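You operate a simulated robot arm through the tools that you are given. There is no shell and no other tool. Be economical: measure what you need, move in short steps, check, and stop when the job is done.

You run a simulated two-armed robot. Do the job below in one go: nothing can be reset, and whatever is moved stays where it is left.

TASK
Put the length block marked "short" from the top of the tooling bench on the top of the assembly table. Put the bush one on the middle shelf of the clamp cart. Fetch the green vee block and set it on the top of the checking bench. Take the slot nut from the top of the finishing bench and leave it on the shelf under the finishing bench. Take the chip scoop and leave it on the shelf under the finishing bench. Do these in any order. Set down upright: green vee block.

The check looks at the end state, three seconds after you hand in, the way a careful person would. Anything else that was tipped, shoved, dropped, spilled or broken makes it a failure.

THE ROBOT
Two 7-joint arms with fingered hands on one trunk, on a base that drives. Base frame: it is fixed to the floor where the robot stands at the start and does not move with it; the origin is under the middle of the robot, x ahead of it, y to its left, z up; the surface under the hand at the start is at about z = 900. Units: mm, rad, N and s.
The left shoulder is at the start at [70, 142, 1209], the right one opposite. With the tool pointing down near the work surface each hand reaches from about 420 to 800 mm from the robot's upright axis, wherever it stands, measured 20 degrees to its own side. Places, roughly: bush one [-1250, 1000, 1000]; chip scoop (18x8x6 cm) [500, 12900, 900]; green vee block (3x5x4 cm) [500, 7500, 300]; length block [500, -250, 1000]; middle shelf of the clamp cart [-5200, -2100, 500]; shelf under the finishing bench [500, 9700, 300]; slot nut [750, 10250, 1000]; top of the assembly table [500, 3000, 900]; top of the checking bench [500, 7400, 900]. Payload 3.6 kg a hand.
The tool frame of a hand sits at the grasp point between the pads (the TCP): z along the fingers, y along the line on which they close. The tips reach 25 mm beyond it. The gripper opens to 88 mm. The gripper's body begins 29 mm behind the TCP. The gripper is a hand of 5 fingers: y runs from the thumb to the fingers, the wrist lies at [-13, -97, -162] in the tool frame, and closing takes about 1.5 s.
Orientation is that of the tool frame in the base frame, as [roll, pitch, yaw] about the fixed x, y, z axes, in that order (R = Rz(yaw) Ry(pitch) Rx(roll)). With the fingers straight down and the wrist toward the robot, the tool's x, y and z point along [0, 1, 0], [1, 0, 0] and [0, 0, -1] of the base frame.

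THE INTERFACE
- The arms move only by the tool nudge_tool. It takes "left_moves", "right_moves" or both (then of equal length, played together; a hand with none holds still); each is a list of rows, each a list of 6 numbers: the shift along the base's x, y, z in mm, then the turn, a rotation vector about the base's x, y, z in rad. In form: [[x, y, z, rx, ry, rz], ...]. A call has 1 to 8 rows; each row is the pose to reach, as a shift and turn from the pose commanded when the call began. "left_gripper" and "right_gripper" are, for a hand that has rows, the opening, from 0 (shut) to 1 (fully open), set as the call begins (left out, the last holds). Rows are played at 5 a second. More than 50 mm and 0.15 rad between two rows, or a gripper value outside its range, and nothing of the call is played. Where a pose cannot be reached the arm comes as near as it can. A force on the tool above 40 N (or 10 N above the force at the start of the call, whichever is more), or a blocked arm, ends the call early, and 0.2 s more pass. The fingers move at their own pace (about 72 mm/s each) and stop on an object; they squeeze with about 26 N. The grip force told is the motor's: it shows also when the fingers shut on nothing. Time passes only in rows, and 0.2 s behind the last, so rows that repeat a pose let the fingers close. It gives the time, the measured TCP pose, the force on the tool (base axes), the opening and the grip force at its end, in the units of the frame above (readings bear some noise), with the torque about the TCP (base axes, N m) and any sound that the robot's microphone picked up.
- Cameras (640 x 400 px; columns grow to the right, rows downward): "scene" is now at [131.6, -41.2, 1443.3]; the picture's right is [-0.44, -0.90, 0.00], its down [-0.47, 0.23, -0.85] and it looks along [0.76, -0.38, -0.53] (base axes); focal length 252 px, centre (320, 200). "left" rides on the left gripper at [-59, -79, -105] in its tool frame; the picture's right is [-0.73, -0.32, 0.61], its down [0.62, -0.68, 0.38] and it looks along [0.29, 0.66, 0.70] (tool axes); focal length 234 px, centre (320, 200). "right" rides on the right gripper at [59, -79, -105] in its tool frame; the picture's right is [-0.73, 0.32, -0.61], its down [-0.62, -0.68, 0.38] and it looks along [-0.29, 0.66, 0.70] (tool axes); focal length 234 px, centre (320, 200). There is no depth. A picture from a camera that has moved, and an enlarged one, comes with that camera's place and axes in the base frame and with its lens.
- capture(camera): a new picture of that camera. The clock stands still meanwhile.
- slide_trunk(by): slides the trunk up (or, below 0, down) by that many mm; the arms and the scene camera ride with it, the base frame stays. It gives what a move gives, with no picture.
- drive_base(legs): drives the robot by 1 to 6 legs, each [ahead, left, turn to the left] in mm, mm and rad, along the robot's own axes; the way and the turn of a leg run together, so that a leg with both is an arc; at most 1500 mm and 3.142 rad a leg. The arms and the cameras ride along, it lands a little off, and it stops where it bumps. It gives what a move gives.
- hand_shape(shape, hand): the hand has 5 fingers and takes this shape, open, in about a second: jaw (thumb against the fingers, like two jaws); tri (thumb and two fingers); tip (a fingertip pinch); poke (one finger out to press); point (the index stretched); flat (the hand flat); cup (the hand cupped); fist (a fist). The gripper value then closes the fingers along that shape, each until it touches; the sizes above hold for jaw. It gives what a move gives, with no picture.
- aim_head(pan, tilt): turns the head with the scene camera to pan (to the left, within 1.501 rad either way) and tilt (down, from -0.506 to 1.204), counted from straight ahead of the robot. It gives what a move gives.
- inspect(camera, box): a new picture of the part [left, top, right, bottom] of that camera's present view, enlarged. The clock stands still meanwhile.
- finish_job(): hands the job in; it is judged then, once.

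Go step by step. Nothing tells you exact positions but the pictures and the camera data: compare them with the known pose of the tool, close in by small moves and look again before you grip or let go. The budget is 165 turns and 138 pictures, counting those below and the enlarged ones. Unless the task says otherwise, let go and move clear before handing in.

The tools are called after "Emit:" as a command line: name --argument value ..., lists and objects as JSON in quotes. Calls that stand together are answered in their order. nudge_tool: Moves the arms, as the interface text tells. Its arguments: {"type":"object","properties":{"left_moves":{"type":"array"},"left_gripper":{"type":"number"},"right_moves":{"type":"array"},"right_gripper":{"type":"number"}},"required":[]} The other tools are called the same way: slide_trunk (by) slides the trunk up or down; hand_shape (shape, hand) gives the hand a shape; drive_base (legs) drives the base; aim_head (pan, tilt) turns the head that bears the scene camera; capture (camera) takes a picture; inspect (camera, box) takes an enlarged picture of a part of a camera's view; finish_job () hands the job in.

At the start:

```text
time_s: 0.0
left_tool_pos: [574.9, -44.4, 1229.8]
left_tcp_rot: [-3.141, 0.001, 1.571]
left_wrist_force: [-0.1, 1.6, -0.3]
left_torque: [0.01, 0.0, 0.03]
left_gripper_width: 87.7
left_finger_force: 0.1
left_shape: jaw
right_tool_pos: [382.6, -418.7, 1151.3]
right_tcp_rot: [3.141, 0.0, 1.568]
right_wrist_force: [0.6, -0.2, 0.4]
right_torque: [-0.04, 0.0, 0.01]
right_gripper_width: 87.9
right_finger_force: 0.0
right_shape: jaw
trunk travel left (down, up): [-745.0, 195.0]
robot x, y, heading: [-0.6, -1.5, -0.0]
head pan, tilt: [-0.459, 0.553]
```

scene: 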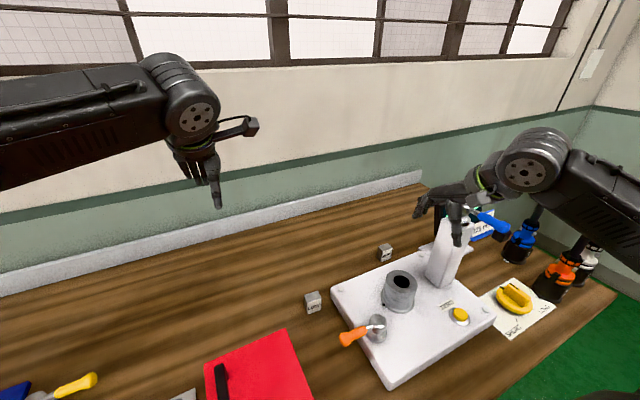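
right: 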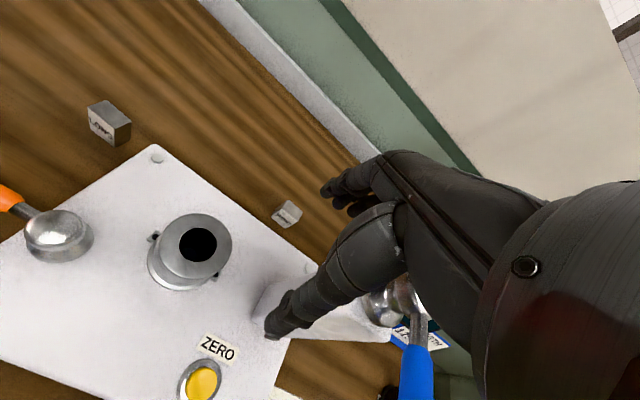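
left: 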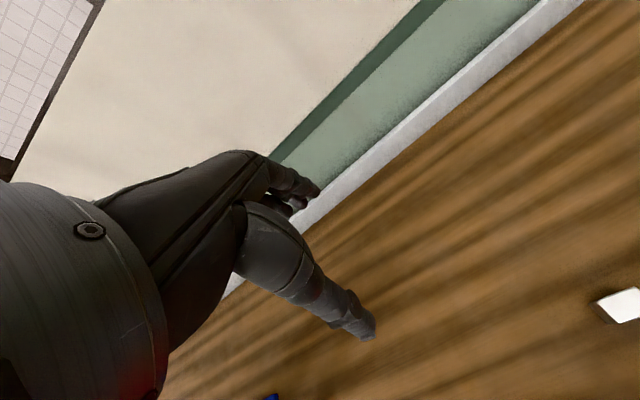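

I see two small metal blocks on the tooling bench, near scene pixels (313,302) and (385,252). I will enlarge both to read their marks.

Emit:
inspect --camera "scene" --box '[280, 230, 420, 320]'

Emit:
inspect --camera "right" --box '[70, 80, 320, 240]'

```text
4.44 times, centred on (350, 275) of scene
camera zoom: at [131.6, -41.2, 1443.3], right [-0.44, -0.9, 0.0], down [-0.47, 0.23, -0.85], along [0.76, -0.38, -0.53], focal length 1119 px, centre (187, -133)
```

zoom: 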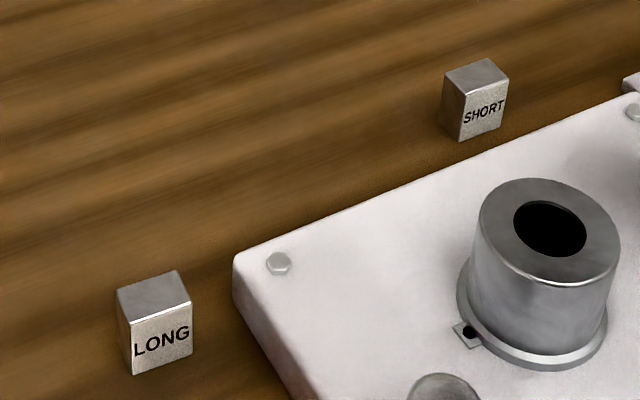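

```text
2.50 times, centred on (195, 160) of right
camera zoom: at [304.1, -361.6, 1255.2], right [0.32, -0.73, 0.61], down [-0.68, -0.62, -0.38], along [0.66, -0.29, -0.7], focal length 585 px, centre (632, 300)
```

zoom: 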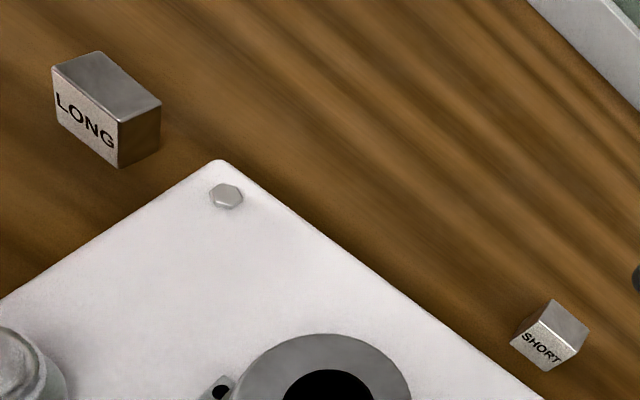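

The SHORT block is at about [545, -462], 20 mm in x and 37 mm in y, just behind the gauge plate. I will raise the right hand and look at the gauge tower before approaching.

Emit:
nudge_tool --right_moves '[[0, 30, 40, 0, 0, 0], [0, 60, 80, 0, 0, 0], [0, 100, 100, 0, 0, 0], [0, 140, 110, 0, 0, 0]]' --right_gripper 0.6

Emit:
aim_head --pan -0.75 --tilt 0.65

Emit:
capture --camera "scene"

Emit:
capture --camera "right"

```text
time_s: 1.2
left_tool_pos: [573.2, -42.6, 1229.9]
left_tcp_rot: [-3.142, 0.001, 1.572]
left_wrist_force: [-0.5, 0.0, -0.5]
left_torque: [-0.02, -0.01, -0.01]
left_gripper_width: 87.7
left_finger_force: 0.1
left_shape: jaw
right_tool_pos: [384.7, -263.3, 1175.1]
right_tcp_rot: [-2.967, -0.036, 1.691]
right_wrist_force: [0.1, 0.7, -0.1]
right_torque: [0.0, 0.01, -0.02]
right_gripper_width: 53.0
right_finger_force: 0.0
right_shape: jaw
right hand out of reach, approached as far as the arm can: row 1, 2, 3, 4
trunk travel left (down, up): [-745.0, 195.0]
robot x, y, heading: [-1.1, 1.2, -0.0]
head pan, tilt: [-0.459, 0.553]
stopped in row 4 (right hand): the arm was blocked; the commanded pose is now the measured one
```

```text
time_s: 2.0
left_tool_pos: [573.0, -45.2, 1229.4]
left_tcp_rot: [-3.141, -0.001, 1.571]
left_wrist_force: [-0.4, 0.4, -0.9]
left_torque: [0.0, -0.02, 0.02]
left_gripper_width: 87.5
left_finger_force: 0.0
left_shape: jaw
right_tool_pos: [385.8, -264.8, 1175.5]
right_tcp_rot: [-2.966, -0.036, 1.687]
right_wrist_force: [1.0, 0.2, 0.1]
right_torque: [-0.02, 0.04, -0.03]
right_gripper_width: 52.7
right_finger_force: 0.0
right_shape: jaw
trunk travel left (down, up): [-745.0, 195.0]
robot x, y, heading: [-0.4, -1.6, -0.003]
head pan, tilt: [-0.75, 0.649]
```

```text
132 pictures are left
camera scene: at [114.0, -61.8, 1434.9], right [-0.68, -0.73, 0.0], down [-0.44, 0.41, -0.8], along [0.58, -0.54, -0.6], focal length 252 px, centre (320, 200)
```

scene: 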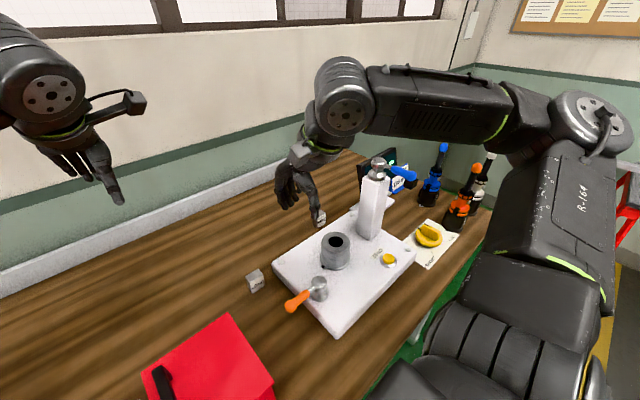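

```text
131 pictures are left
camera right: at [320.1, -218.5, 1294.3], right [0.51, -0.69, 0.51], down [-0.66, -0.7, -0.28], along [0.55, -0.2, -0.81], focal length 234 px, centre (320, 200)
```

right: 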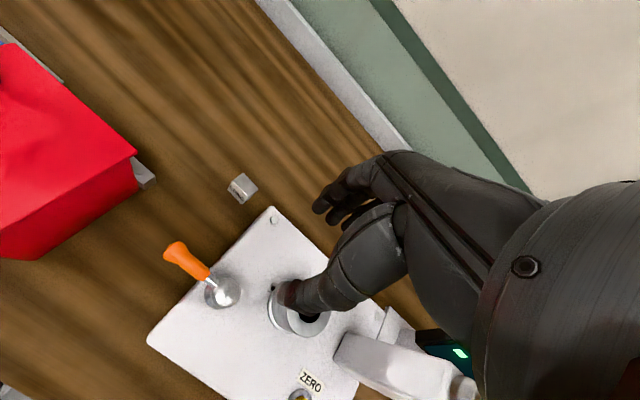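

The tower stands at about [387, -508] with its top near z 1150, so a right-arm approach would pass too close to it. I will raise the trunk, turn right and use the left hand, with its wrist coming in from the +y side.

Emit:
slide_trunk --by 150

Emit:
drive_base --legs '[[0, 0, -1.0]]'

Emit:
aim_head --pan 0.25 --tilt 0.7

Emit:
capture --camera "scene"

```text
time_s: 3.7
left_tool_pos: [575.2, -45.1, 1379.6]
left_tcp_rot: [-3.141, 0.0, 1.571]
left_wrist_force: [0.4, 0.4, -0.1]
left_torque: [-0.03, 0.03, 0.01]
left_gripper_width: 87.6
left_finger_force: 0.1
left_shape: jaw
right_tool_pos: [385.1, -263.6, 1324.8]
right_tcp_rot: [-2.963, -0.036, 1.688]
right_wrist_force: [0.5, 0.2, -0.3]
right_torque: [-0.02, -0.05, -0.02]
right_gripper_width: 52.9
right_finger_force: 0.0
right_shape: jaw
trunk travel left (down, up): [-895.0, 45.0]
robot x, y, heading: [0.5, -3.6, -0.002]
head pan, tilt: [-0.75, 0.649]
```

```text
time_s: 6.7
left_tool_pos: [262.3, -513.5, 1379.7]
left_tcp_rot: [3.141, -0.001, 0.55]
left_wrist_force: [0.4, -0.2, 1.7]
left_torque: [-0.01, -0.01, 0.02]
left_gripper_width: 87.5
left_finger_force: 0.0
left_shape: jaw
right_tool_pos: [-23.8, -465.9, 1325.3]
right_tcp_rot: [-2.967, -0.035, 0.666]
right_wrist_force: [-0.2, 0.2, 0.0]
right_torque: [-0.01, -0.01, 0.01]
right_gripper_width: 53.1
right_finger_force: 0.1
right_shape: jaw
trunk travel left (down, up): [-895.0, 45.0]
robot x, y, heading: [-2.0, 0.7, -1.025]
head pan, tilt: [-0.75, 0.649]
```

```text
time_s: 8.0
left_tool_pos: [261.7, -514.5, 1380.2]
left_tcp_rot: [3.141, 0.0, 0.551]
left_wrist_force: [0.6, 0.3, 0.1]
left_torque: [0.04, 0.01, -0.01]
left_gripper_width: 87.6
left_finger_force: 0.1
left_shape: jaw
right_tool_pos: [-24.5, -465.9, 1326.3]
right_tcp_rot: [-2.964, -0.037, 0.665]
right_wrist_force: [0.3, -0.7, 0.2]
right_torque: [-0.02, -0.01, -0.01]
right_gripper_width: 52.9
right_finger_force: 0.1
right_shape: jaw
trunk travel left (down, up): [-895.0, 45.0]
robot x, y, heading: [-1.2, 0.2, -1.027]
head pan, tilt: [0.25, 0.7]
```

```text
130 pictures are left
camera scene: at [87.9, -103.7, 1580.5], right [-0.7, -0.71, 0.0], down [-0.46, 0.45, -0.76], along [0.55, -0.53, -0.64], focal length 252 px, centre (320, 200)
```

scene: 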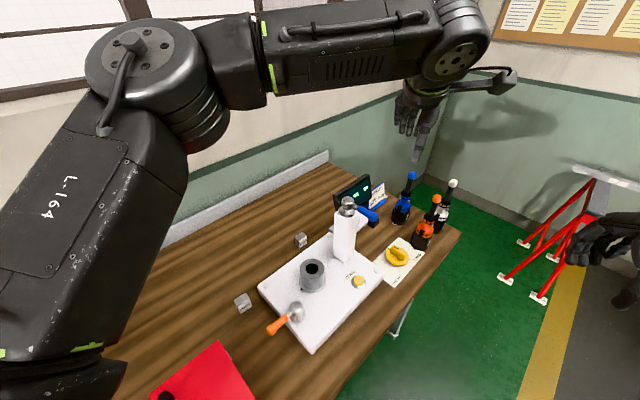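

The view matches my estimates. I will move the left hand high over the SHORT block, turning it so the wrist lies on the +y side.

Emit:
nudge_tool --left_moves '[[40, 8, 0, 0, 0, -0.08], [80, 15, 0, 0, 0, -0.16], [122, 22, 0, 0, 0, -0.24], [164, 30, 0, 0, 0, -0.32], [206, 38, 0, 0, 0, -0.4], [246, 45, 0, 0, 0, -0.48], [283, 52, 0, 0, 0, -0.551]]' --left_gripper 0.8

Emit:
nudge_tool --left_moves '[[0, 0, -45, 0, 0, 0], [0, 0, -90, 0, 0, 0], [0, 0, -135, 0, 0, 0], [0, 0, -180, 0, 0, 0], [0, 0, -225, 0, 0, 0], [0, 0, -270, 0, 0, 0]]'

Emit:
capture --camera "scene"

Emit:
capture --camera "left"

```text
time_s: 9.6
left_tool_pos: [545.4, -462.4, 1376.4]
left_tcp_rot: [3.14, 0.001, -0.002]
left_wrist_force: [0.3, 0.0, -0.5]
left_torque: [-0.02, -0.03, 0.0]
left_gripper_width: 70.5
left_finger_force: 0.0
left_shape: jaw
right_tool_pos: [-22.6, -466.0, 1325.4]
right_tcp_rot: [-2.965, -0.033, 0.666]
right_wrist_force: [0.0, 0.0, 0.4]
right_torque: [-0.04, -0.03, -0.01]
right_gripper_width: 53.1
right_finger_force: 0.1
right_shape: jaw
trunk travel left (down, up): [-895.0, 45.0]
robot x, y, heading: [1.9, -4.1, -1.018]
head pan, tilt: [0.25, 0.7]
```

```text
time_s: 11.0
left_tool_pos: [542.0, -460.7, 1109.3]
left_tcp_rot: [3.141, -0.002, -0.001]
left_wrist_force: [-0.2, -0.2, -0.7]
left_torque: [0.0, 0.02, -0.01]
left_gripper_width: 70.7
left_finger_force: 0.0
left_shape: jaw
right_tool_pos: [-22.6, -467.6, 1325.8]
right_tcp_rot: [-2.966, -0.035, 0.667]
right_wrist_force: [-0.4, -0.3, -0.3]
right_torque: [-0.02, 0.02, 0.01]
right_gripper_width: 52.9
right_finger_force: 0.1
right_shape: jaw
trunk travel left (down, up): [-895.0, 45.0]
robot x, y, heading: [2.6, -1.7, -1.022]
head pan, tilt: [0.25, 0.7]
```

```text
129 pictures are left
camera scene: at [88.2, -104.0, 1580.5], right [-0.7, -0.72, 0.0], down [-0.46, 0.45, -0.76], along [0.55, -0.53, -0.64], focal length 252 px, centre (320, 200)
```

scene: 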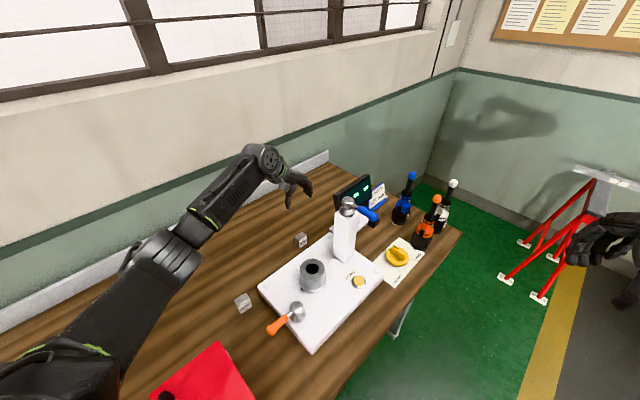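

```text
128 pictures are left
camera left: at [484.4, -381.7, 1216.2], right [-0.73, 0.32, -0.61], down [0.62, 0.68, -0.38], along [0.29, -0.66, -0.7], focal length 234 px, centre (320, 200)
```

left: 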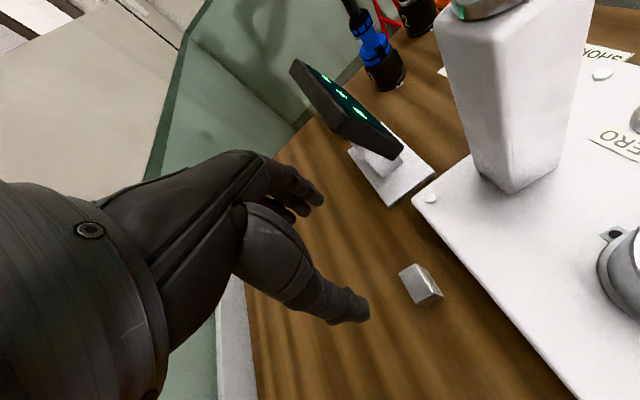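

The approach is clear of the tower. I will enlarge the block in the left camera to refine its place and yaw.

Emit:
inspect --camera "left" --box '[340, 225, 500, 325]'

Emit:
inspect --camera "scene" --box '[230, 160, 390, 260]'

```text
4.00 times, centred on (420, 275) of left
camera zoom: at [484.4, -381.7, 1216.2], right [-0.73, 0.32, -0.61], down [0.62, 0.68, -0.38], along [0.29, -0.66, -0.7], focal length 937 px, centre (-80, -100)
```

zoom: 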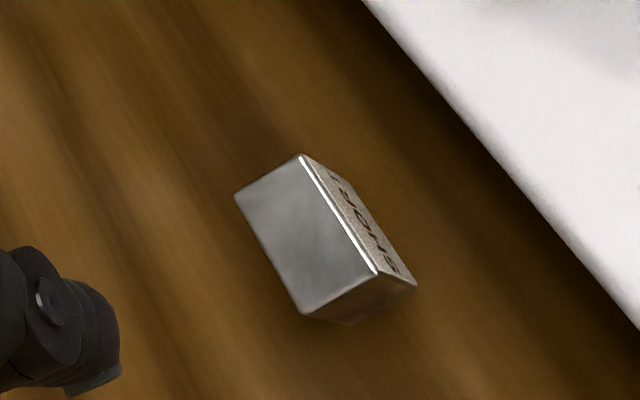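

```text
4.00 times, centred on (310, 210) of scene
camera zoom: at [88.2, -104.0, 1580.5], right [-0.7, -0.72, 0.0], down [-0.46, 0.45, -0.76], along [0.55, -0.53, -0.64], focal length 1007 px, centre (360, 160)
```

zoom: 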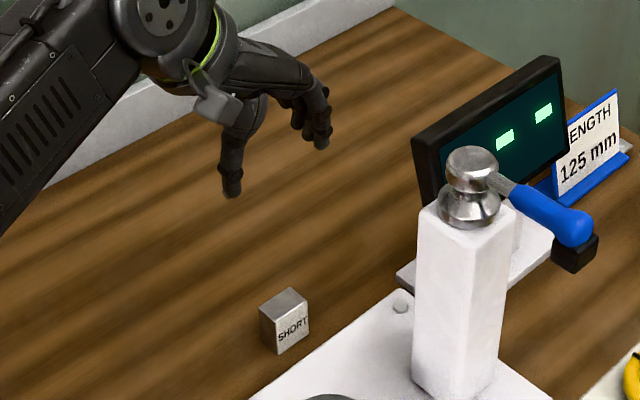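

The block is at about [541, -458], aligned with the axes, and the hand is right above it. I will descend to z 940 and check.

Emit:
nudge_tool --left_moves '[[-1, 2, -45, 0, 0, 0], [-1, 2, -90, 0, 0, 0], [-1, 2, -130, 0, 0, 0], [-1, 2, -165, 0, 0, 0], [-1, 2, -170, 0, 0, 0]]'

Emit:
capture --camera "left"

Emit:
inspect --camera "scene" --box '[230, 160, 390, 260]'

```text
time_s: 12.2
left_tool_pos: [543.9, -458.5, 939.8]
left_tcp_rot: [-3.141, 0.0, -0.003]
left_wrist_force: [0.2, 0.3, 0.0]
left_torque: [0.0, 0.0, 0.0]
left_gripper_width: 70.7
left_finger_force: 0.1
left_shape: jaw
right_tool_pos: [-23.5, -466.9, 1325.5]
right_tcp_rot: [-2.964, -0.036, 0.665]
right_wrist_force: [0.2, -0.4, 0.0]
right_torque: [-0.05, 0.01, -0.03]
right_gripper_width: 53.0
right_finger_force: 0.1
right_shape: jaw
trunk travel left (down, up): [-895.0, 45.0]
robot x, y, heading: [-0.4, 1.3, -1.02]
head pan, tilt: [0.25, 0.7]
```

```text
125 pictures are left
camera left: at [484.5, -380.0, 1046.5], right [-0.73, 0.32, -0.61], down [0.62, 0.68, -0.38], along [0.29, -0.66, -0.7], focal length 234 px, centre (320, 200)
```

left: 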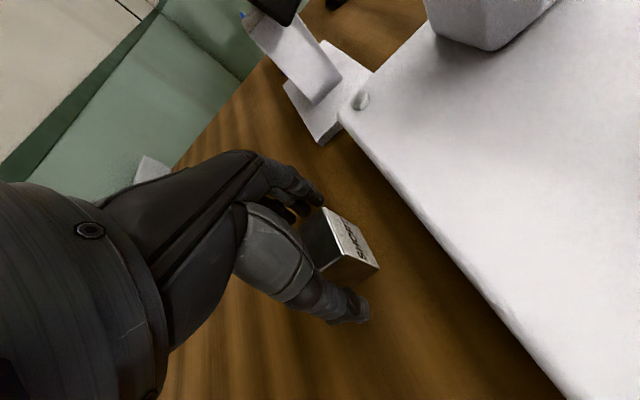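

```text
4.00 times, centred on (310, 210) of scene
camera zoom: at [88.0, -103.7, 1580.5], right [-0.7, -0.72, 0.0], down [-0.46, 0.45, -0.76], along [0.55, -0.53, -0.64], focal length 1007 px, centre (360, 160)
```

zoom: 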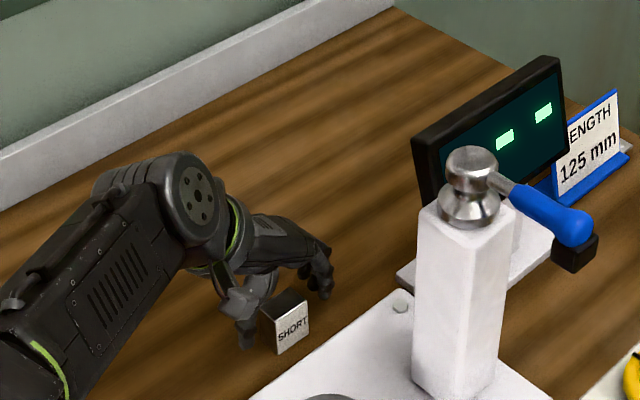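

The fingers straddle the block. I will shift 4 mm toward -x, lower 8 mm and close.

Emit:
nudge_tool --left_moves '[[-4, 0, 0, 0, 0, 0], [-4, 0, -8, 0, 0, 0]]'

Emit:
nudge_tool --left_moves '[[0, 0, 0, 0, 0, 0], [0, 0, 0, 0, 0, 0], [0, 0, 0, 0, 0, 0], [0, 0, 0, 0, 0, 0], [0, 0, 0, 0, 0, 0], [0, 0, 0, 0, 0, 0], [0, 0, 0, 0, 0, 0], [0, 0, 0, 0, 0, 0]]' --left_gripper 0

Emit:
nudge_tool --left_moves '[[0, 0, 40, 0, 0, 0], [0, 0, 80, 0, 0, 0]]'

Emit:
capture --camera "left"

```text
time_s: 12.8
left_tool_pos: [539.1, -460.6, 932.8]
left_tcp_rot: [-3.14, -0.001, -0.001]
left_wrist_force: [-0.8, 0.1, 1.0]
left_torque: [0.03, 0.02, 0.0]
left_gripper_width: 70.7
left_finger_force: 0.2
left_shape: jaw
right_tool_pos: [-24.6, -467.6, 1325.6]
right_tcp_rot: [-2.965, -0.036, 0.664]
right_wrist_force: [-0.5, -0.2, 0.6]
right_torque: [0.01, 0.0, 0.0]
right_gripper_width: 53.0
right_finger_force: 0.0
right_shape: jaw
trunk travel left (down, up): [-895.0, 45.0]
robot x, y, heading: [-0.8, 3.9, -1.02]
head pan, tilt: [0.25, 0.7]
```

```text
time_s: 14.6
left_tool_pos: [539.3, -459.3, 931.2]
left_tcp_rot: [-3.141, 0.0, -0.001]
left_wrist_force: [0.2, 1.5, 0.6]
left_torque: [-0.04, -0.01, -0.01]
left_gripper_width: 29.8
left_finger_force: 25.9
left_shape: jaw
right_tool_pos: [-23.4, -467.2, 1325.2]
right_tcp_rot: [-2.965, -0.035, 0.665]
right_wrist_force: [-0.5, -0.5, 0.3]
right_torque: [-0.03, -0.01, -0.01]
right_gripper_width: 53.0
right_finger_force: 0.0
right_shape: jaw
trunk travel left (down, up): [-895.0, 45.0]
robot x, y, heading: [4.1, 3.0, -1.022]
head pan, tilt: [0.25, 0.7]
```

```text
time_s: 15.2
left_tool_pos: [539.2, -457.8, 1010.6]
left_tcp_rot: [-3.14, -0.003, -0.002]
left_wrist_force: [-0.4, -0.1, -2.8]
left_torque: [-0.05, 0.04, 0.05]
left_gripper_width: 29.3
left_finger_force: 25.9
left_shape: jaw
right_tool_pos: [-24.3, -466.0, 1324.5]
right_tcp_rot: [-2.963, -0.036, 0.668]
right_wrist_force: [-0.5, -0.4, -0.2]
right_torque: [-0.02, -0.04, -0.03]
right_gripper_width: 53.3
right_finger_force: 0.1
right_shape: jaw
trunk travel left (down, up): [-895.0, 45.0]
robot x, y, heading: [-1.5, -1.8, -1.018]
head pan, tilt: [0.25, 0.7]
```

```text
123 pictures are left
camera left: at [480.8, -380.0, 1117.6], right [-0.73, 0.32, -0.61], down [0.62, 0.68, -0.38], along [0.29, -0.66, -0.7], focal length 234 px, centre (320, 200)
```

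left: 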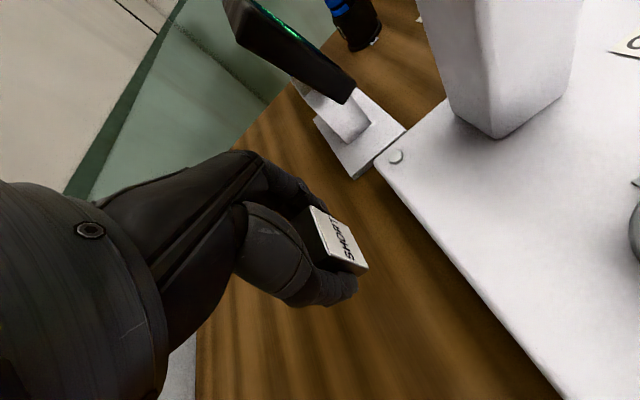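

SHORT is gripped (the printed face shows between the fingers). I will lift it high, go back to the carry pose and turn the base back to heading 0.

Emit:
nudge_tool --left_moves '[[0, 0, 50, 0, 0, 0], [0, 0, 100, 0, 0, 0], [0, 0, 150, 0, 0, 0], [0, 0, 200, 0, 0, 0], [0, 0, 250, 0, 0, 0], [0, 0, 300, 0, 0, 0]]'

Emit:
nudge_tool --left_moves '[[-40, 0, 5, 0, 0, 0.08], [-80, -5, 10, 0, 0, 0.16], [-120, -10, 15, 0, 0, 0.24], [-160, -15, 20, 0, 0, 0.32], [-200, -20, 25, 0, 0, 0.4], [-240, -30, 25, 0, 0, 0.48], [-270, -40, 25, 0, 0, 0.55]]'

Emit:
drive_base --legs '[[0, 0, 1.02], [-350, 0, 0]]'

Emit:
aim_head --pan 1.0 --tilt 0.35

Emit:
capture --camera "scene"

```text
time_s: 16.6
left_tool_pos: [539.0, -462.4, 1312.1]
left_tcp_rot: [-3.14, -0.001, -0.001]
left_wrist_force: [0.5, 0.0, -2.8]
left_torque: [-0.03, -0.01, 0.0]
left_gripper_width: 29.0
left_finger_force: 26.1
left_shape: jaw
right_tool_pos: [-24.3, -467.8, 1325.2]
right_tcp_rot: [-2.965, -0.037, 0.665]
right_wrist_force: [0.7, 1.2, 0.3]
right_torque: [0.01, 0.02, 0.0]
right_gripper_width: 52.9
right_finger_force: 0.0
right_shape: jaw
trunk travel left (down, up): [-895.0, 45.0]
robot x, y, heading: [-2.6, -1.5, -1.027]
head pan, tilt: [0.25, 0.7]
```

```text
time_s: 18.2
left_tool_pos: [268.8, -501.0, 1335.3]
left_tcp_rot: [-3.139, -0.001, 0.552]
left_wrist_force: [-1.3, -0.6, -2.7]
left_torque: [-0.01, -0.04, 0.0]
left_gripper_width: 28.9
left_finger_force: 26.0
left_shape: jaw
right_tool_pos: [-25.1, -467.8, 1324.9]
right_tcp_rot: [-2.966, -0.041, 0.666]
right_wrist_force: [-0.2, -0.4, -0.1]
right_torque: [0.02, -0.04, 0.01]
right_gripper_width: 53.1
right_finger_force: 0.1
right_shape: jaw
trunk travel left (down, up): [-895.0, 45.0]
robot x, y, heading: [3.7, 4.1, -1.022]
head pan, tilt: [0.25, 0.7]
```

```text
time_s: 23.1
left_tool_pos: [222.8, -30.4, 1335.5]
left_tcp_rot: [-3.137, -0.001, 1.564]
left_wrist_force: [-1.0, -0.2, -3.0]
left_torque: [-0.01, -0.05, -0.01]
left_gripper_width: 28.8
left_finger_force: 25.5
left_shape: jaw
right_tool_pos: [40.4, -264.7, 1323.7]
right_tcp_rot: [-2.961, -0.037, 1.682]
right_wrist_force: [-0.1, 0.8, 0.2]
right_torque: [-0.02, 0.03, 0.0]
right_gripper_width: 52.9
right_finger_force: 0.0
right_shape: jaw
trunk travel left (down, up): [-895.0, 45.0]
robot x, y, heading: [-346.5, 1.2, -0.008]
head pan, tilt: [0.25, 0.7]
```

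```text
time_s: 24.1
left_tool_pos: [221.1, -31.3, 1336.2]
left_tcp_rot: [-3.139, 0.0, 1.566]
left_wrist_force: [0.2, 0.2, -3.3]
left_torque: [-0.01, 0.0, 0.04]
left_gripper_width: 29.1
left_finger_force: 26.0
left_shape: jaw
right_tool_pos: [37.2, -263.5, 1324.2]
right_tcp_rot: [-2.963, -0.037, 1.683]
right_wrist_force: [-0.2, -0.4, -1.3]
right_torque: [0.01, 0.02, 0.03]
right_gripper_width: 53.1
right_finger_force: 0.0
right_shape: jaw
trunk travel left (down, up): [-895.0, 45.0]
robot x, y, heading: [-346.3, 2.5, -0.011]
head pan, tilt: [1.0, 0.351]
```

```text
122 pictures are left
camera scene: at [-243.7, 77.9, 1611.8], right [0.84, -0.55, 0.0], down [-0.19, -0.29, -0.94], along [0.51, 0.79, -0.34], focal length 252 px, centre (320, 200)
```

scene: 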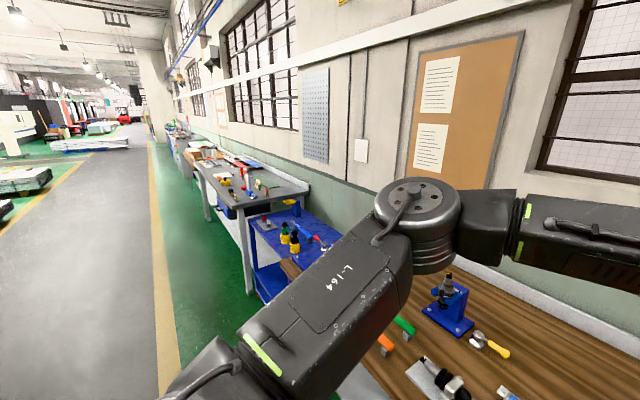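

The benches stand in a row along the wall, with a clear corridor at x<0. I will turn to look for the bush near [-1250, 1000].

Emit:
drive_base --legs '[[0, 0, 1.571]]'

Emit:
aim_head --pan 0.7 --tilt 0.55

Emit:
capture --camera "scene"

```text
time_s: 28.5
left_tool_pos: [-334.7, 570.3, 1334.5]
left_tcp_rot: [-3.14, 0.001, -3.108]
left_wrist_force: [-0.1, 0.8, -3.1]
left_torque: [0.0, -0.01, 0.01]
left_gripper_width: 28.5
left_finger_force: 26.1
left_shape: jaw
right_tool_pos: [-96.0, 396.3, 1325.4]
right_tcp_rot: [-2.966, -0.036, -2.99]
right_wrist_force: [0.8, -0.1, 0.7]
right_torque: [0.02, 0.03, -0.01]
right_gripper_width: 52.6
right_finger_force: 0.0
right_shape: jaw
trunk travel left (down, up): [-895.0, 45.0]
robot x, y, heading: [-348.1, -0.6, 1.601]
head pan, tilt: [1.0, 0.351]
```

```text
time_s: 29.3
left_tool_pos: [-335.0, 568.0, 1335.8]
left_tcp_rot: [-3.141, 0.001, -3.107]
left_wrist_force: [-0.6, -0.1, -2.7]
left_torque: [-0.02, 0.0, 0.0]
left_gripper_width: 28.8
left_finger_force: 26.0
left_shape: jaw
right_tool_pos: [-96.1, 395.9, 1325.3]
right_tcp_rot: [-2.963, -0.036, -2.991]
right_wrist_force: [0.5, 1.0, -0.3]
right_torque: [0.0, -0.02, 0.02]
right_gripper_width: 53.1
right_finger_force: 0.0
right_shape: jaw
trunk travel left (down, up): [-895.0, 45.0]
robot x, y, heading: [-348.9, 2.8, 1.605]
head pan, tilt: [0.7, 0.55]
```

```text
121 pictures are left
camera scene: at [-407.3, 118.0, 1593.6], right [0.74, 0.67, 0.0], down [0.35, -0.39, -0.85], along [-0.57, 0.63, -0.52], focal length 252 px, centre (320, 200)
```

scene: 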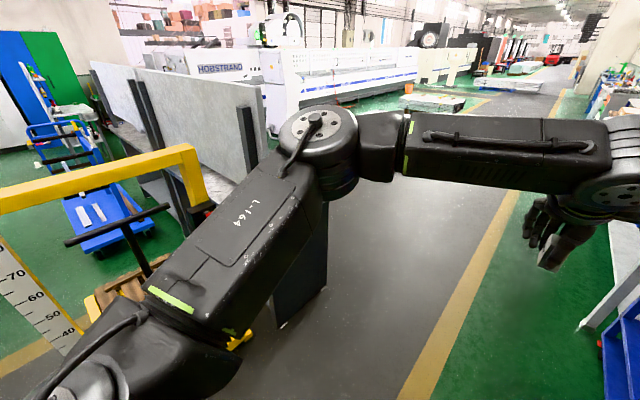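

The left arm hides the bush's spot and a yellow frame stands to the left. I will pan further left before turning.

Emit:
aim_head --pan 1.4 --tilt 0.6

Emit:
capture --camera "scene"

```text
time_s: 30.3
left_tool_pos: [-336.2, 570.5, 1335.2]
left_tcp_rot: [-3.14, 0.001, -3.11]
left_wrist_force: [0.8, 0.0, -3.0]
left_torque: [0.01, 0.02, -0.01]
left_gripper_width: 28.5
left_finger_force: 26.0
left_shape: jaw
right_tool_pos: [-96.6, 395.6, 1325.1]
right_tcp_rot: [-2.964, -0.036, -2.991]
right_wrist_force: [-0.5, 0.1, 0.0]
right_torque: [-0.05, -0.01, -0.03]
right_gripper_width: 53.0
right_finger_force: 0.3
right_shape: jaw
trunk travel left (down, up): [-895.0, 45.0]
robot x, y, heading: [-348.5, 3.2, 1.602]
head pan, tilt: [1.4, 0.6]
```

```text
120 pictures are left
camera scene: at [-434.6, 63.6, 1589.1], right [0.14, 0.99, 0.0], down [0.56, -0.08, -0.83], along [-0.82, 0.12, -0.56], focal length 252 px, centre (320, 200)
```

scene: 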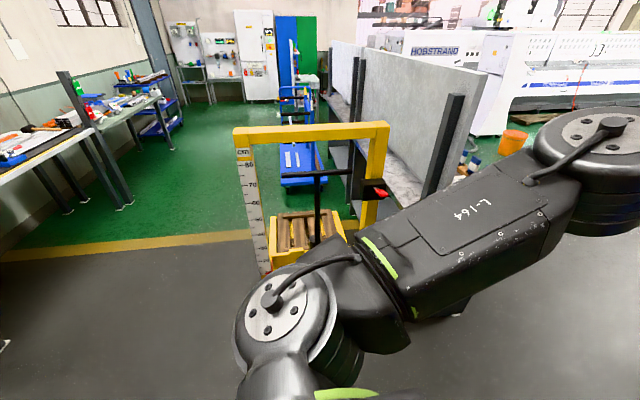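

The yellow gate is about 1.4 m away (x≈-1830), so turning is safe. I will turn to face the bush.

Emit:
drive_base --legs '[[0, 0, 0.75]]'

Emit:
aim_head --pan 0.0 --tilt 0.5

Emit:
capture --camera "scene"

```text
time_s: 32.7
left_tool_pos: [-726.9, 423.6, 1335.9]
left_tcp_rot: [-3.139, -0.001, -2.355]
left_wrist_force: [0.1, 0.3, -3.2]
left_torque: [-0.03, 0.02, 0.02]
left_gripper_width: 28.5
left_finger_force: 26.5
left_shape: jaw
right_tool_pos: [-433.4, 461.6, 1324.7]
right_tcp_rot: [-2.965, -0.037, -2.238]
right_wrist_force: [0.4, 0.3, -0.1]
right_torque: [-0.03, 0.01, 0.0]
right_gripper_width: 53.0
right_finger_force: 0.0
right_shape: jaw
trunk travel left (down, up): [-895.0, 45.0]
robot x, y, heading: [-348.6, 4.1, 2.359]
head pan, tilt: [1.4, 0.6]
```

```text
time_s: 34.2
left_tool_pos: [-726.7, 423.6, 1334.7]
left_tcp_rot: [-3.139, 0.0, -2.355]
left_wrist_force: [-0.7, -0.5, -3.2]
left_torque: [0.01, 0.0, -0.02]
left_gripper_width: 28.6
left_finger_force: 25.9
left_shape: jaw
right_tool_pos: [-433.5, 461.8, 1325.1]
right_tcp_rot: [-2.963, -0.037, -2.239]
right_wrist_force: [1.0, -0.1, 0.2]
right_torque: [-0.03, -0.03, 0.02]
right_gripper_width: 53.1
right_finger_force: 0.0
right_shape: jaw
trunk travel left (down, up): [-895.0, 45.0]
robot x, y, heading: [-351.9, 1.6, 2.356]
head pan, tilt: [0.0, 0.499]
```

```text
119 pictures are left
camera scene: at [-446.0, 100.7, 1598.1], right [0.71, 0.71, 0.0], down [0.34, -0.34, -0.88], along [-0.62, 0.62, -0.48], focal length 252 px, centre (320, 200)
```

scene: 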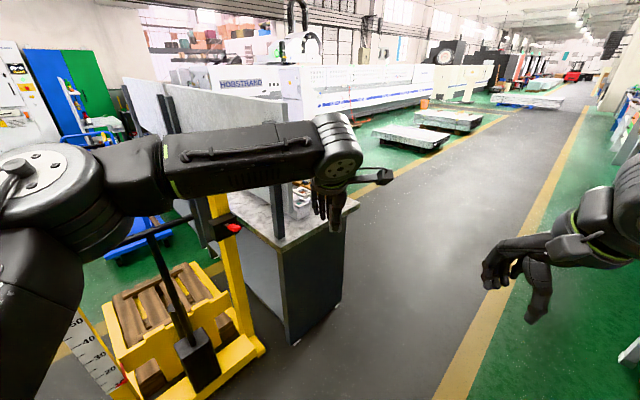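

A stand with its front edge near x≈-1100 holds the bush area. I will drive along +y and turn to face -x squarely in front of it.

Emit:
drive_base --legs '[[710, -710, 0], [0, 0, 0.785]]'

Emit:
aim_head --pan 0.0 --tilt 0.6

Emit:
capture --camera "scene"

```text
time_s: 41.5
left_tool_pos: [-912.6, 1041.6, 1335.8]
left_tcp_rot: [-3.14, -0.001, -1.586]
left_wrist_force: [0.9, 0.2, -3.7]
left_torque: [-0.03, 0.01, 0.02]
left_gripper_width: 28.2
left_finger_force: 26.6
left_shape: jaw
right_tool_pos: [-727.9, 1272.9, 1324.9]
right_tcp_rot: [-2.965, -0.036, -1.466]
right_wrist_force: [0.0, -0.1, -0.2]
right_torque: [-0.03, -0.01, -0.01]
right_gripper_width: 53.0
right_finger_force: 0.0
right_shape: jaw
trunk travel left (down, up): [-895.0, 45.0]
robot x, y, heading: [-345.4, 1002.8, 3.122]
head pan, tilt: [0.0, 0.499]
```

```text
time_s: 42.1
left_tool_pos: [-912.9, 1040.4, 1335.4]
left_tcp_rot: [-3.14, -0.001, -1.584]
left_wrist_force: [-0.5, 0.8, -2.1]
left_torque: [-0.01, 0.03, 0.0]
left_gripper_width: 28.4
left_finger_force: 25.6
left_shape: jaw
right_tool_pos: [-728.5, 1272.9, 1326.1]
right_tcp_rot: [-2.964, -0.037, -1.468]
right_wrist_force: [0.0, 0.3, -0.2]
right_torque: [-0.04, -0.02, 0.01]
right_gripper_width: 53.2
right_finger_force: 0.1
right_shape: jaw
trunk travel left (down, up): [-895.0, 45.0]
robot x, y, heading: [-344.1, 1004.6, 3.125]
head pan, tilt: [0.0, 0.6]
```

```text
118 pictures are left
camera scene: at [-484.0, 1004.3, 1589.1], right [0.02, 1.0, 0.0], down [0.56, -0.01, -0.83], along [-0.82, 0.01, -0.56], focal length 252 px, centre (320, 200)
```

scene: 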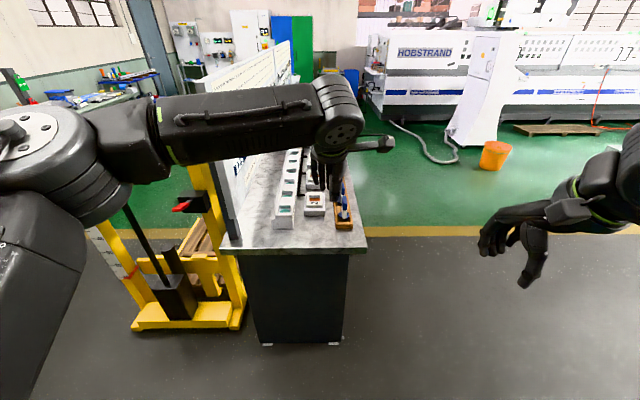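

The stand's narrow end faces me and holds a rack and boxes. I will look closer at them.

Emit:
inspect --camera "scene" --box '[220, 130, 380, 250]'

Emit:
inspect --camera "left" --box '[0, 0, 640, 400]'

```text
3.33 times, centred on (300, 190) of scene
camera zoom: at [-484.0, 1004.3, 1589.1], right [0.02, 1.0, 0.0], down [0.56, -0.01, -0.83], along [-0.82, 0.01, -0.56], focal length 839 px, centre (387, 233)
```

zoom: 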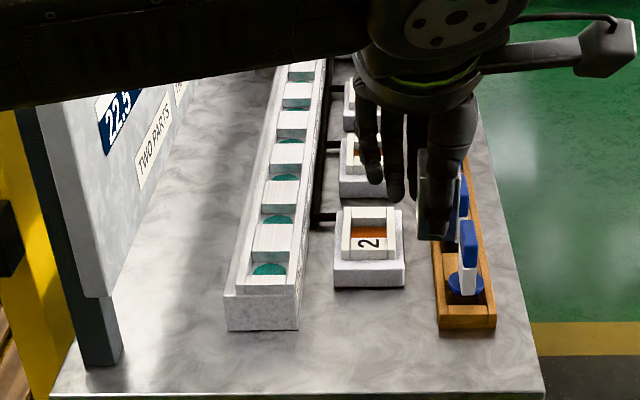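

```text
1.00 times, centred on (320, 200) of left (not enlarged: the box is as wide or as high as the picture)
camera zoom: at [-833.6, 1098.1, 1442.1], right [0.33, 0.72, -0.61], down [0.67, -0.63, -0.38], along [-0.66, -0.28, -0.7], focal length 234 px, centre (320, 200)
```

zoom: 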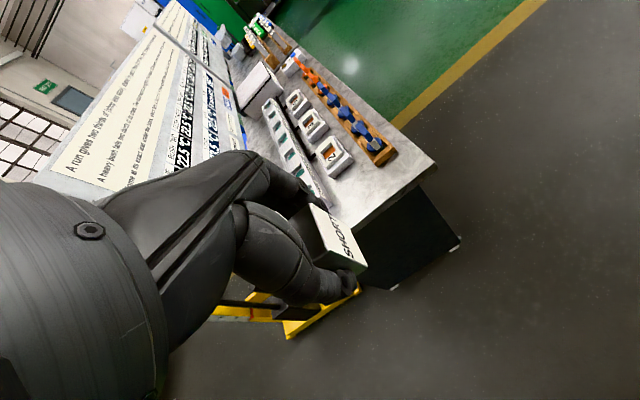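

There is a board with instructions and numbered trays. I will enlarge the left camera's view of them.

Emit:
inspect --camera "left" --box '[60, 0, 260, 180]'

Emit:
inspect --camera "left" --box '[230, 20, 430, 190]'

```text
2.22 times, centred on (160, 90) of left
camera zoom: at [-833.6, 1098.1, 1442.1], right [0.33, 0.72, -0.61], down [0.67, -0.63, -0.38], along [-0.66, -0.28, -0.7], focal length 520 px, centre (676, 444)
```

zoom: 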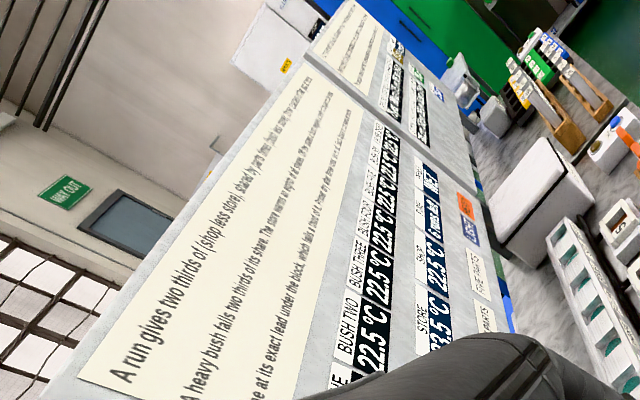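

```text
2.35 times, centred on (330, 105) of left
camera zoom: at [-833.6, 1098.1, 1442.1], right [0.33, 0.72, -0.61], down [0.67, -0.63, -0.38], along [-0.66, -0.28, -0.7], focal length 551 px, centre (296, 424)
```

zoom: 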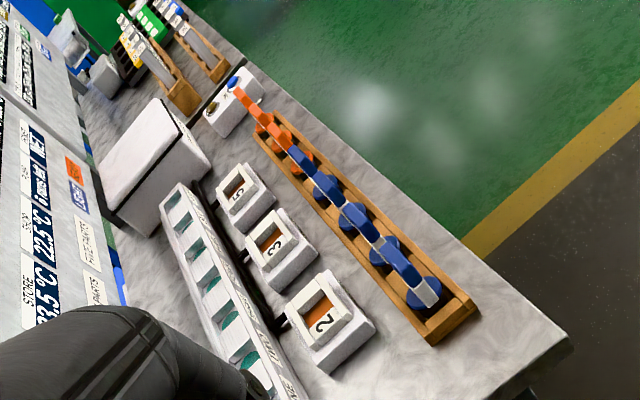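

The board names BUSH ONE, TWO and THREE. I need labels on the bushes in the wooden rack, so I will check the right camera too.

Emit:
capture --camera "right"

Emit:
inspect --camera "left" --box '[290, 50, 400, 170]'

```text
113 pictures are left
camera right: at [-663.2, 1222.9, 1444.2], right [-0.5, 0.7, 0.51], down [0.67, 0.69, -0.28], along [-0.55, 0.21, -0.81], focal length 234 px, centre (320, 200)
```

right: 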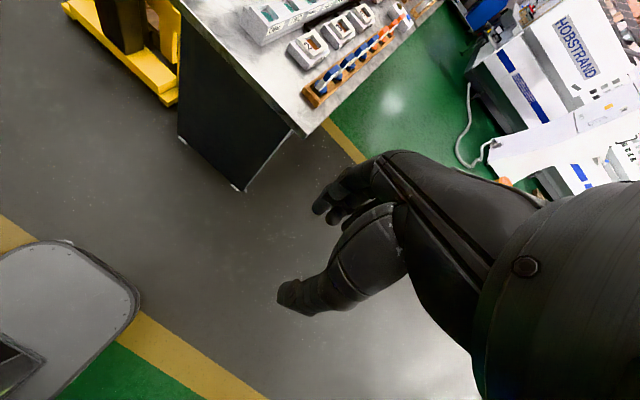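

```text
3.33 times, centred on (345, 110) of left
camera zoom: at [-833.6, 1098.1, 1442.1], right [0.33, 0.72, -0.61], down [0.67, -0.63, -0.38], along [-0.66, -0.28, -0.7], focal length 781 px, centre (237, 500)
```

zoom: 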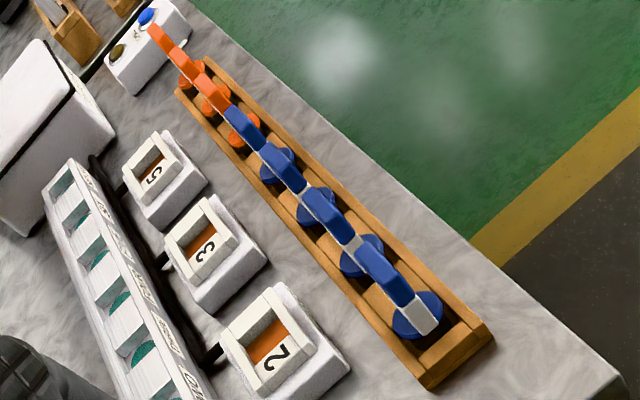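

The wooden rack holds four blue and three orange bushes with tags on their handles. I will move the left hand aside and step closer to read them.

Emit:
nudge_tool --left_moves '[[10, -45, 0, 0, 0, 0], [20, -90, 0, 0, 0, 0], [40, -130, 0, 0, 0, 0], [70, -170, 0, 0, 0, 0], [100, -200, 0, 0, 0, 0]]'

Emit:
drive_base --legs '[[180, -120, 0]]'

Emit:
aim_head --pan 0.1 --tilt 0.75

Emit:
capture --camera "scene"

```text
time_s: 43.4
left_tool_pos: [-809.4, 838.1, 1336.1]
left_tcp_rot: [-3.141, 0.003, -1.586]
left_wrist_force: [0.0, -0.5, -2.0]
left_torque: [0.0, 0.05, 0.02]
left_gripper_width: 28.3
left_finger_force: 26.2
left_shape: jaw
right_tool_pos: [-725.7, 1269.5, 1326.2]
right_tcp_rot: [-2.968, -0.033, -1.466]
right_wrist_force: [0.4, 0.1, -0.2]
right_torque: [0.02, 0.02, -0.04]
right_gripper_width: 53.3
right_finger_force: 0.0
right_shape: jaw
trunk travel left (down, up): [-895.0, 45.0]
robot x, y, heading: [-345.9, 1001.2, 3.121]
head pan, tilt: [0.0, 0.6]
```

```text
time_s: 45.0
left_tool_pos: [-991.6, 958.1, 1336.8]
left_tcp_rot: [3.14, 0.002, -1.581]
left_wrist_force: [0.2, 0.5, -2.3]
left_torque: [0.02, 0.0, 0.0]
left_gripper_width: 28.5
left_finger_force: 26.0
left_shape: jaw
right_tool_pos: [-908.6, 1389.5, 1325.7]
right_tcp_rot: [-2.967, -0.035, -1.464]
right_wrist_force: [-0.5, 0.5, -0.1]
right_torque: [0.0, 0.04, 0.0]
right_gripper_width: 53.0
right_finger_force: 0.1
right_shape: jaw
trunk travel left (down, up): [-895.0, 45.0]
robot x, y, heading: [-532.6, 1123.6, 3.125]
head pan, tilt: [0.0, 0.6]
```

```text
time_s: 45.7
left_tool_pos: [-993.7, 959.5, 1338.3]
left_tcp_rot: [-3.14, 0.0, -1.582]
left_wrist_force: [-0.4, 0.4, -2.2]
left_torque: [-0.01, 0.03, -0.01]
left_gripper_width: 28.3
left_finger_force: 26.1
left_shape: jaw
right_tool_pos: [-909.8, 1390.7, 1325.6]
right_tcp_rot: [-2.964, -0.035, -1.463]
right_wrist_force: [0.0, -0.5, 1.2]
right_torque: [0.02, 0.0, 0.02]
right_gripper_width: 53.0
right_finger_force: 0.0
right_shape: jaw
trunk travel left (down, up): [-895.0, 45.0]
robot x, y, heading: [-527.1, 1121.7, 3.132]
head pan, tilt: [0.099, 0.75]
```

```text
111 pictures are left
camera scene: at [-659.5, 1114.8, 1576.3], right [-0.09, 1.0, 0.0], down [0.68, 0.06, -0.73], along [-0.73, -0.06, -0.68], focal length 252 px, centre (320, 200)
```

scene: 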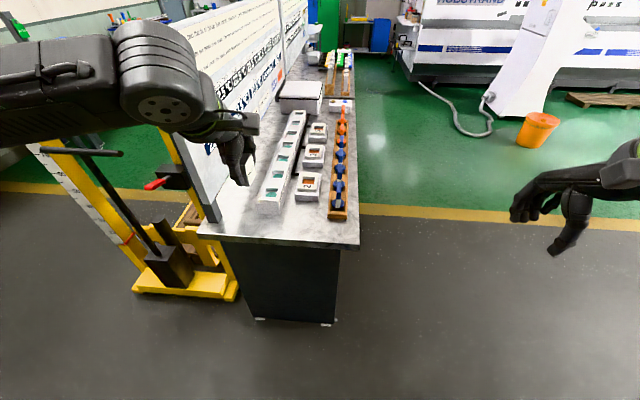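

Emit:
inspect --camera "scene" --box '[300, 95, 380, 220]'

Emit:
inspect --camera "scene" --box '[250, 70, 360, 210]'

```text
3.20 times, centred on (340, 158) of scene
camera zoom: at [-659.5, 1114.8, 1576.3], right [-0.09, 1.0, 0.0], down [0.68, 0.06, -0.73], along [-0.73, -0.06, -0.68], focal length 806 px, centre (256, 336)
```

zoom: 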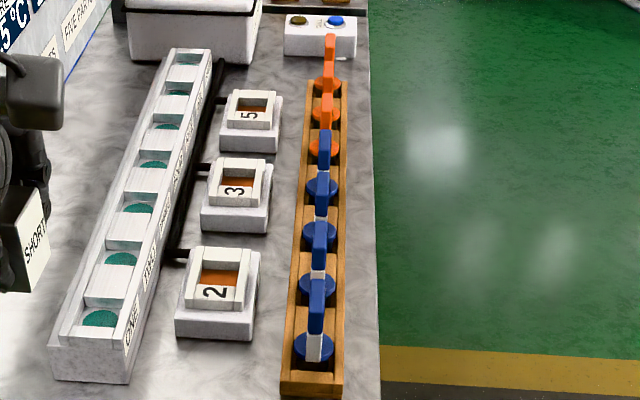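

```text
2.86 times, centred on (305, 140) of scene
camera zoom: at [-659.5, 1114.8, 1576.3], right [-0.09, 1.0, 0.0], down [0.68, 0.06, -0.73], along [-0.73, -0.06, -0.68], focal length 719 px, centre (363, 371)
```

zoom: 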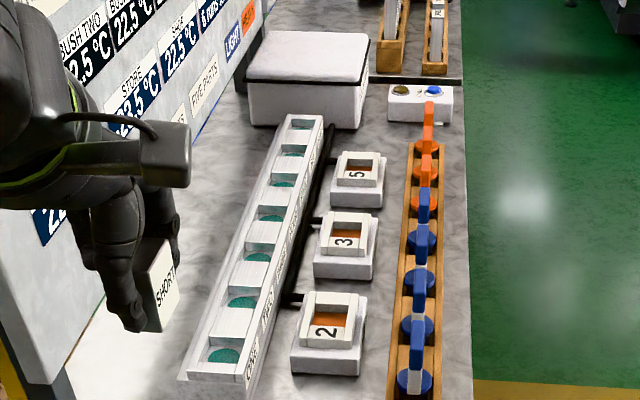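

The blue bush nearest me is at about [-1259, 1126], matching the hint for bush one. I will drive to the aisle on the +y side and face the rack, so the handle's thin side lines up with the grip.

Emit:
drive_base --legs '[[100, -620, 0], [0, 0, 1.571], [0, -430, 0]]'

Emit:
aim_head --pan -0.2 --tilt 0.75

Emit:
capture --camera "scene"

```text
time_s: 55.3
left_tool_pos: [-882.7, 1268.2, 1335.7]
left_tcp_rot: [-3.139, 0.0, -0.002]
left_wrist_force: [-1.1, 1.1, -3.3]
left_torque: [-0.02, -0.01, 0.03]
left_gripper_width: 27.9
left_finger_force: 26.1
left_shape: jaw
right_tool_pos: [-1314.7, 1349.7, 1326.3]
right_tcp_rot: [-2.963, -0.034, 0.116]
right_wrist_force: [0.1, 0.8, 0.1]
right_torque: [0.05, 0.03, 0.0]
right_gripper_width: 53.1
right_finger_force: 0.0
right_shape: jaw
trunk travel left (down, up): [-895.0, 45.0]
robot x, y, heading: [-1052.8, 1730.7, -1.573]
head pan, tilt: [0.099, 0.75]
```

```text
time_s: 56.1
left_tool_pos: [-885.8, 1268.9, 1335.8]
left_tcp_rot: [-3.138, 0.0, -0.002]
left_wrist_force: [-0.3, 0.7, -3.1]
left_torque: [0.0, 0.0, -0.02]
left_gripper_width: 27.8
left_finger_force: 26.3
left_shape: jaw
right_tool_pos: [-1318.0, 1349.0, 1325.1]
right_tcp_rot: [-2.964, -0.035, 0.116]
right_wrist_force: [-0.7, -0.2, 0.5]
right_torque: [-0.02, -0.01, 0.0]
right_gripper_width: 53.0
right_finger_force: 0.0
right_shape: jaw
trunk travel left (down, up): [-895.0, 45.0]
robot x, y, heading: [-1052.8, 1732.8, -1.572]
head pan, tilt: [-0.201, 0.75]
```

```text
108 pictures are left
camera scene: at [-1068.9, 1600.6, 1576.2], right [-0.98, 0.2, 0.0], down [0.14, 0.67, -0.73], along [-0.15, -0.72, -0.68], focal length 252 px, centre (320, 200)
```

scene: 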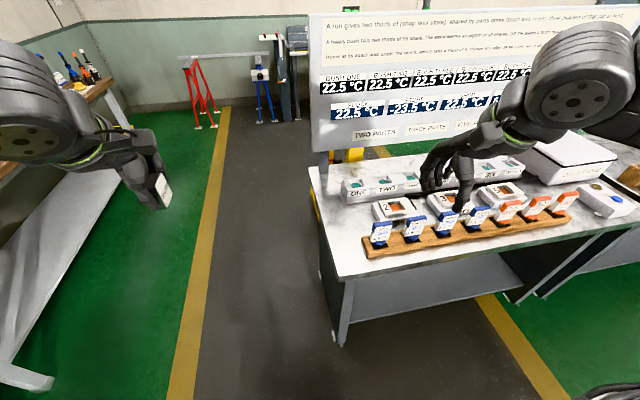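

Emit:
inspect --camera "scene" --box '[330, 160, 490, 270]'

Emit:
inspect --camera "scene" --box '[310, 10, 640, 150]'

```text
3.64 times, centred on (410, 215) of scene
camera zoom: at [-1068.9, 1600.6, 1576.2], right [-0.98, 0.2, 0.0], down [0.14, 0.67, -0.73], along [-0.15, -0.72, -0.68], focal length 915 px, centre (-7, 146)
```

zoom: 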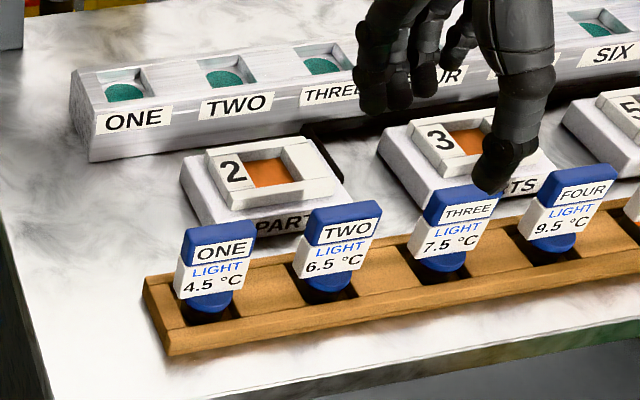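

```text
1.94 times, centred on (475, 80) of scene
camera zoom: at [-1068.9, 1600.6, 1576.2], right [-0.98, 0.2, 0.0], down [0.14, 0.67, -0.73], along [-0.15, -0.72, -0.68], focal length 488 px, centre (19, 433)
```

zoom: 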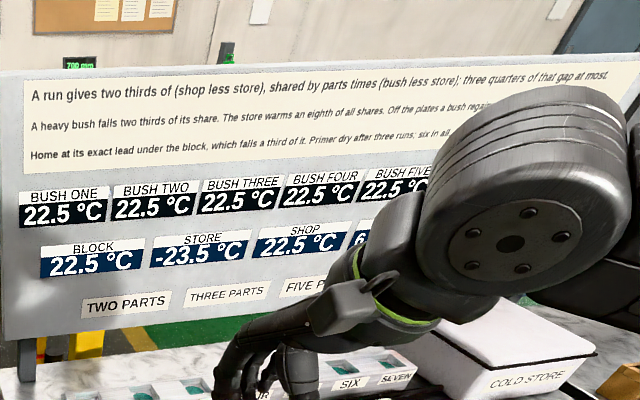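

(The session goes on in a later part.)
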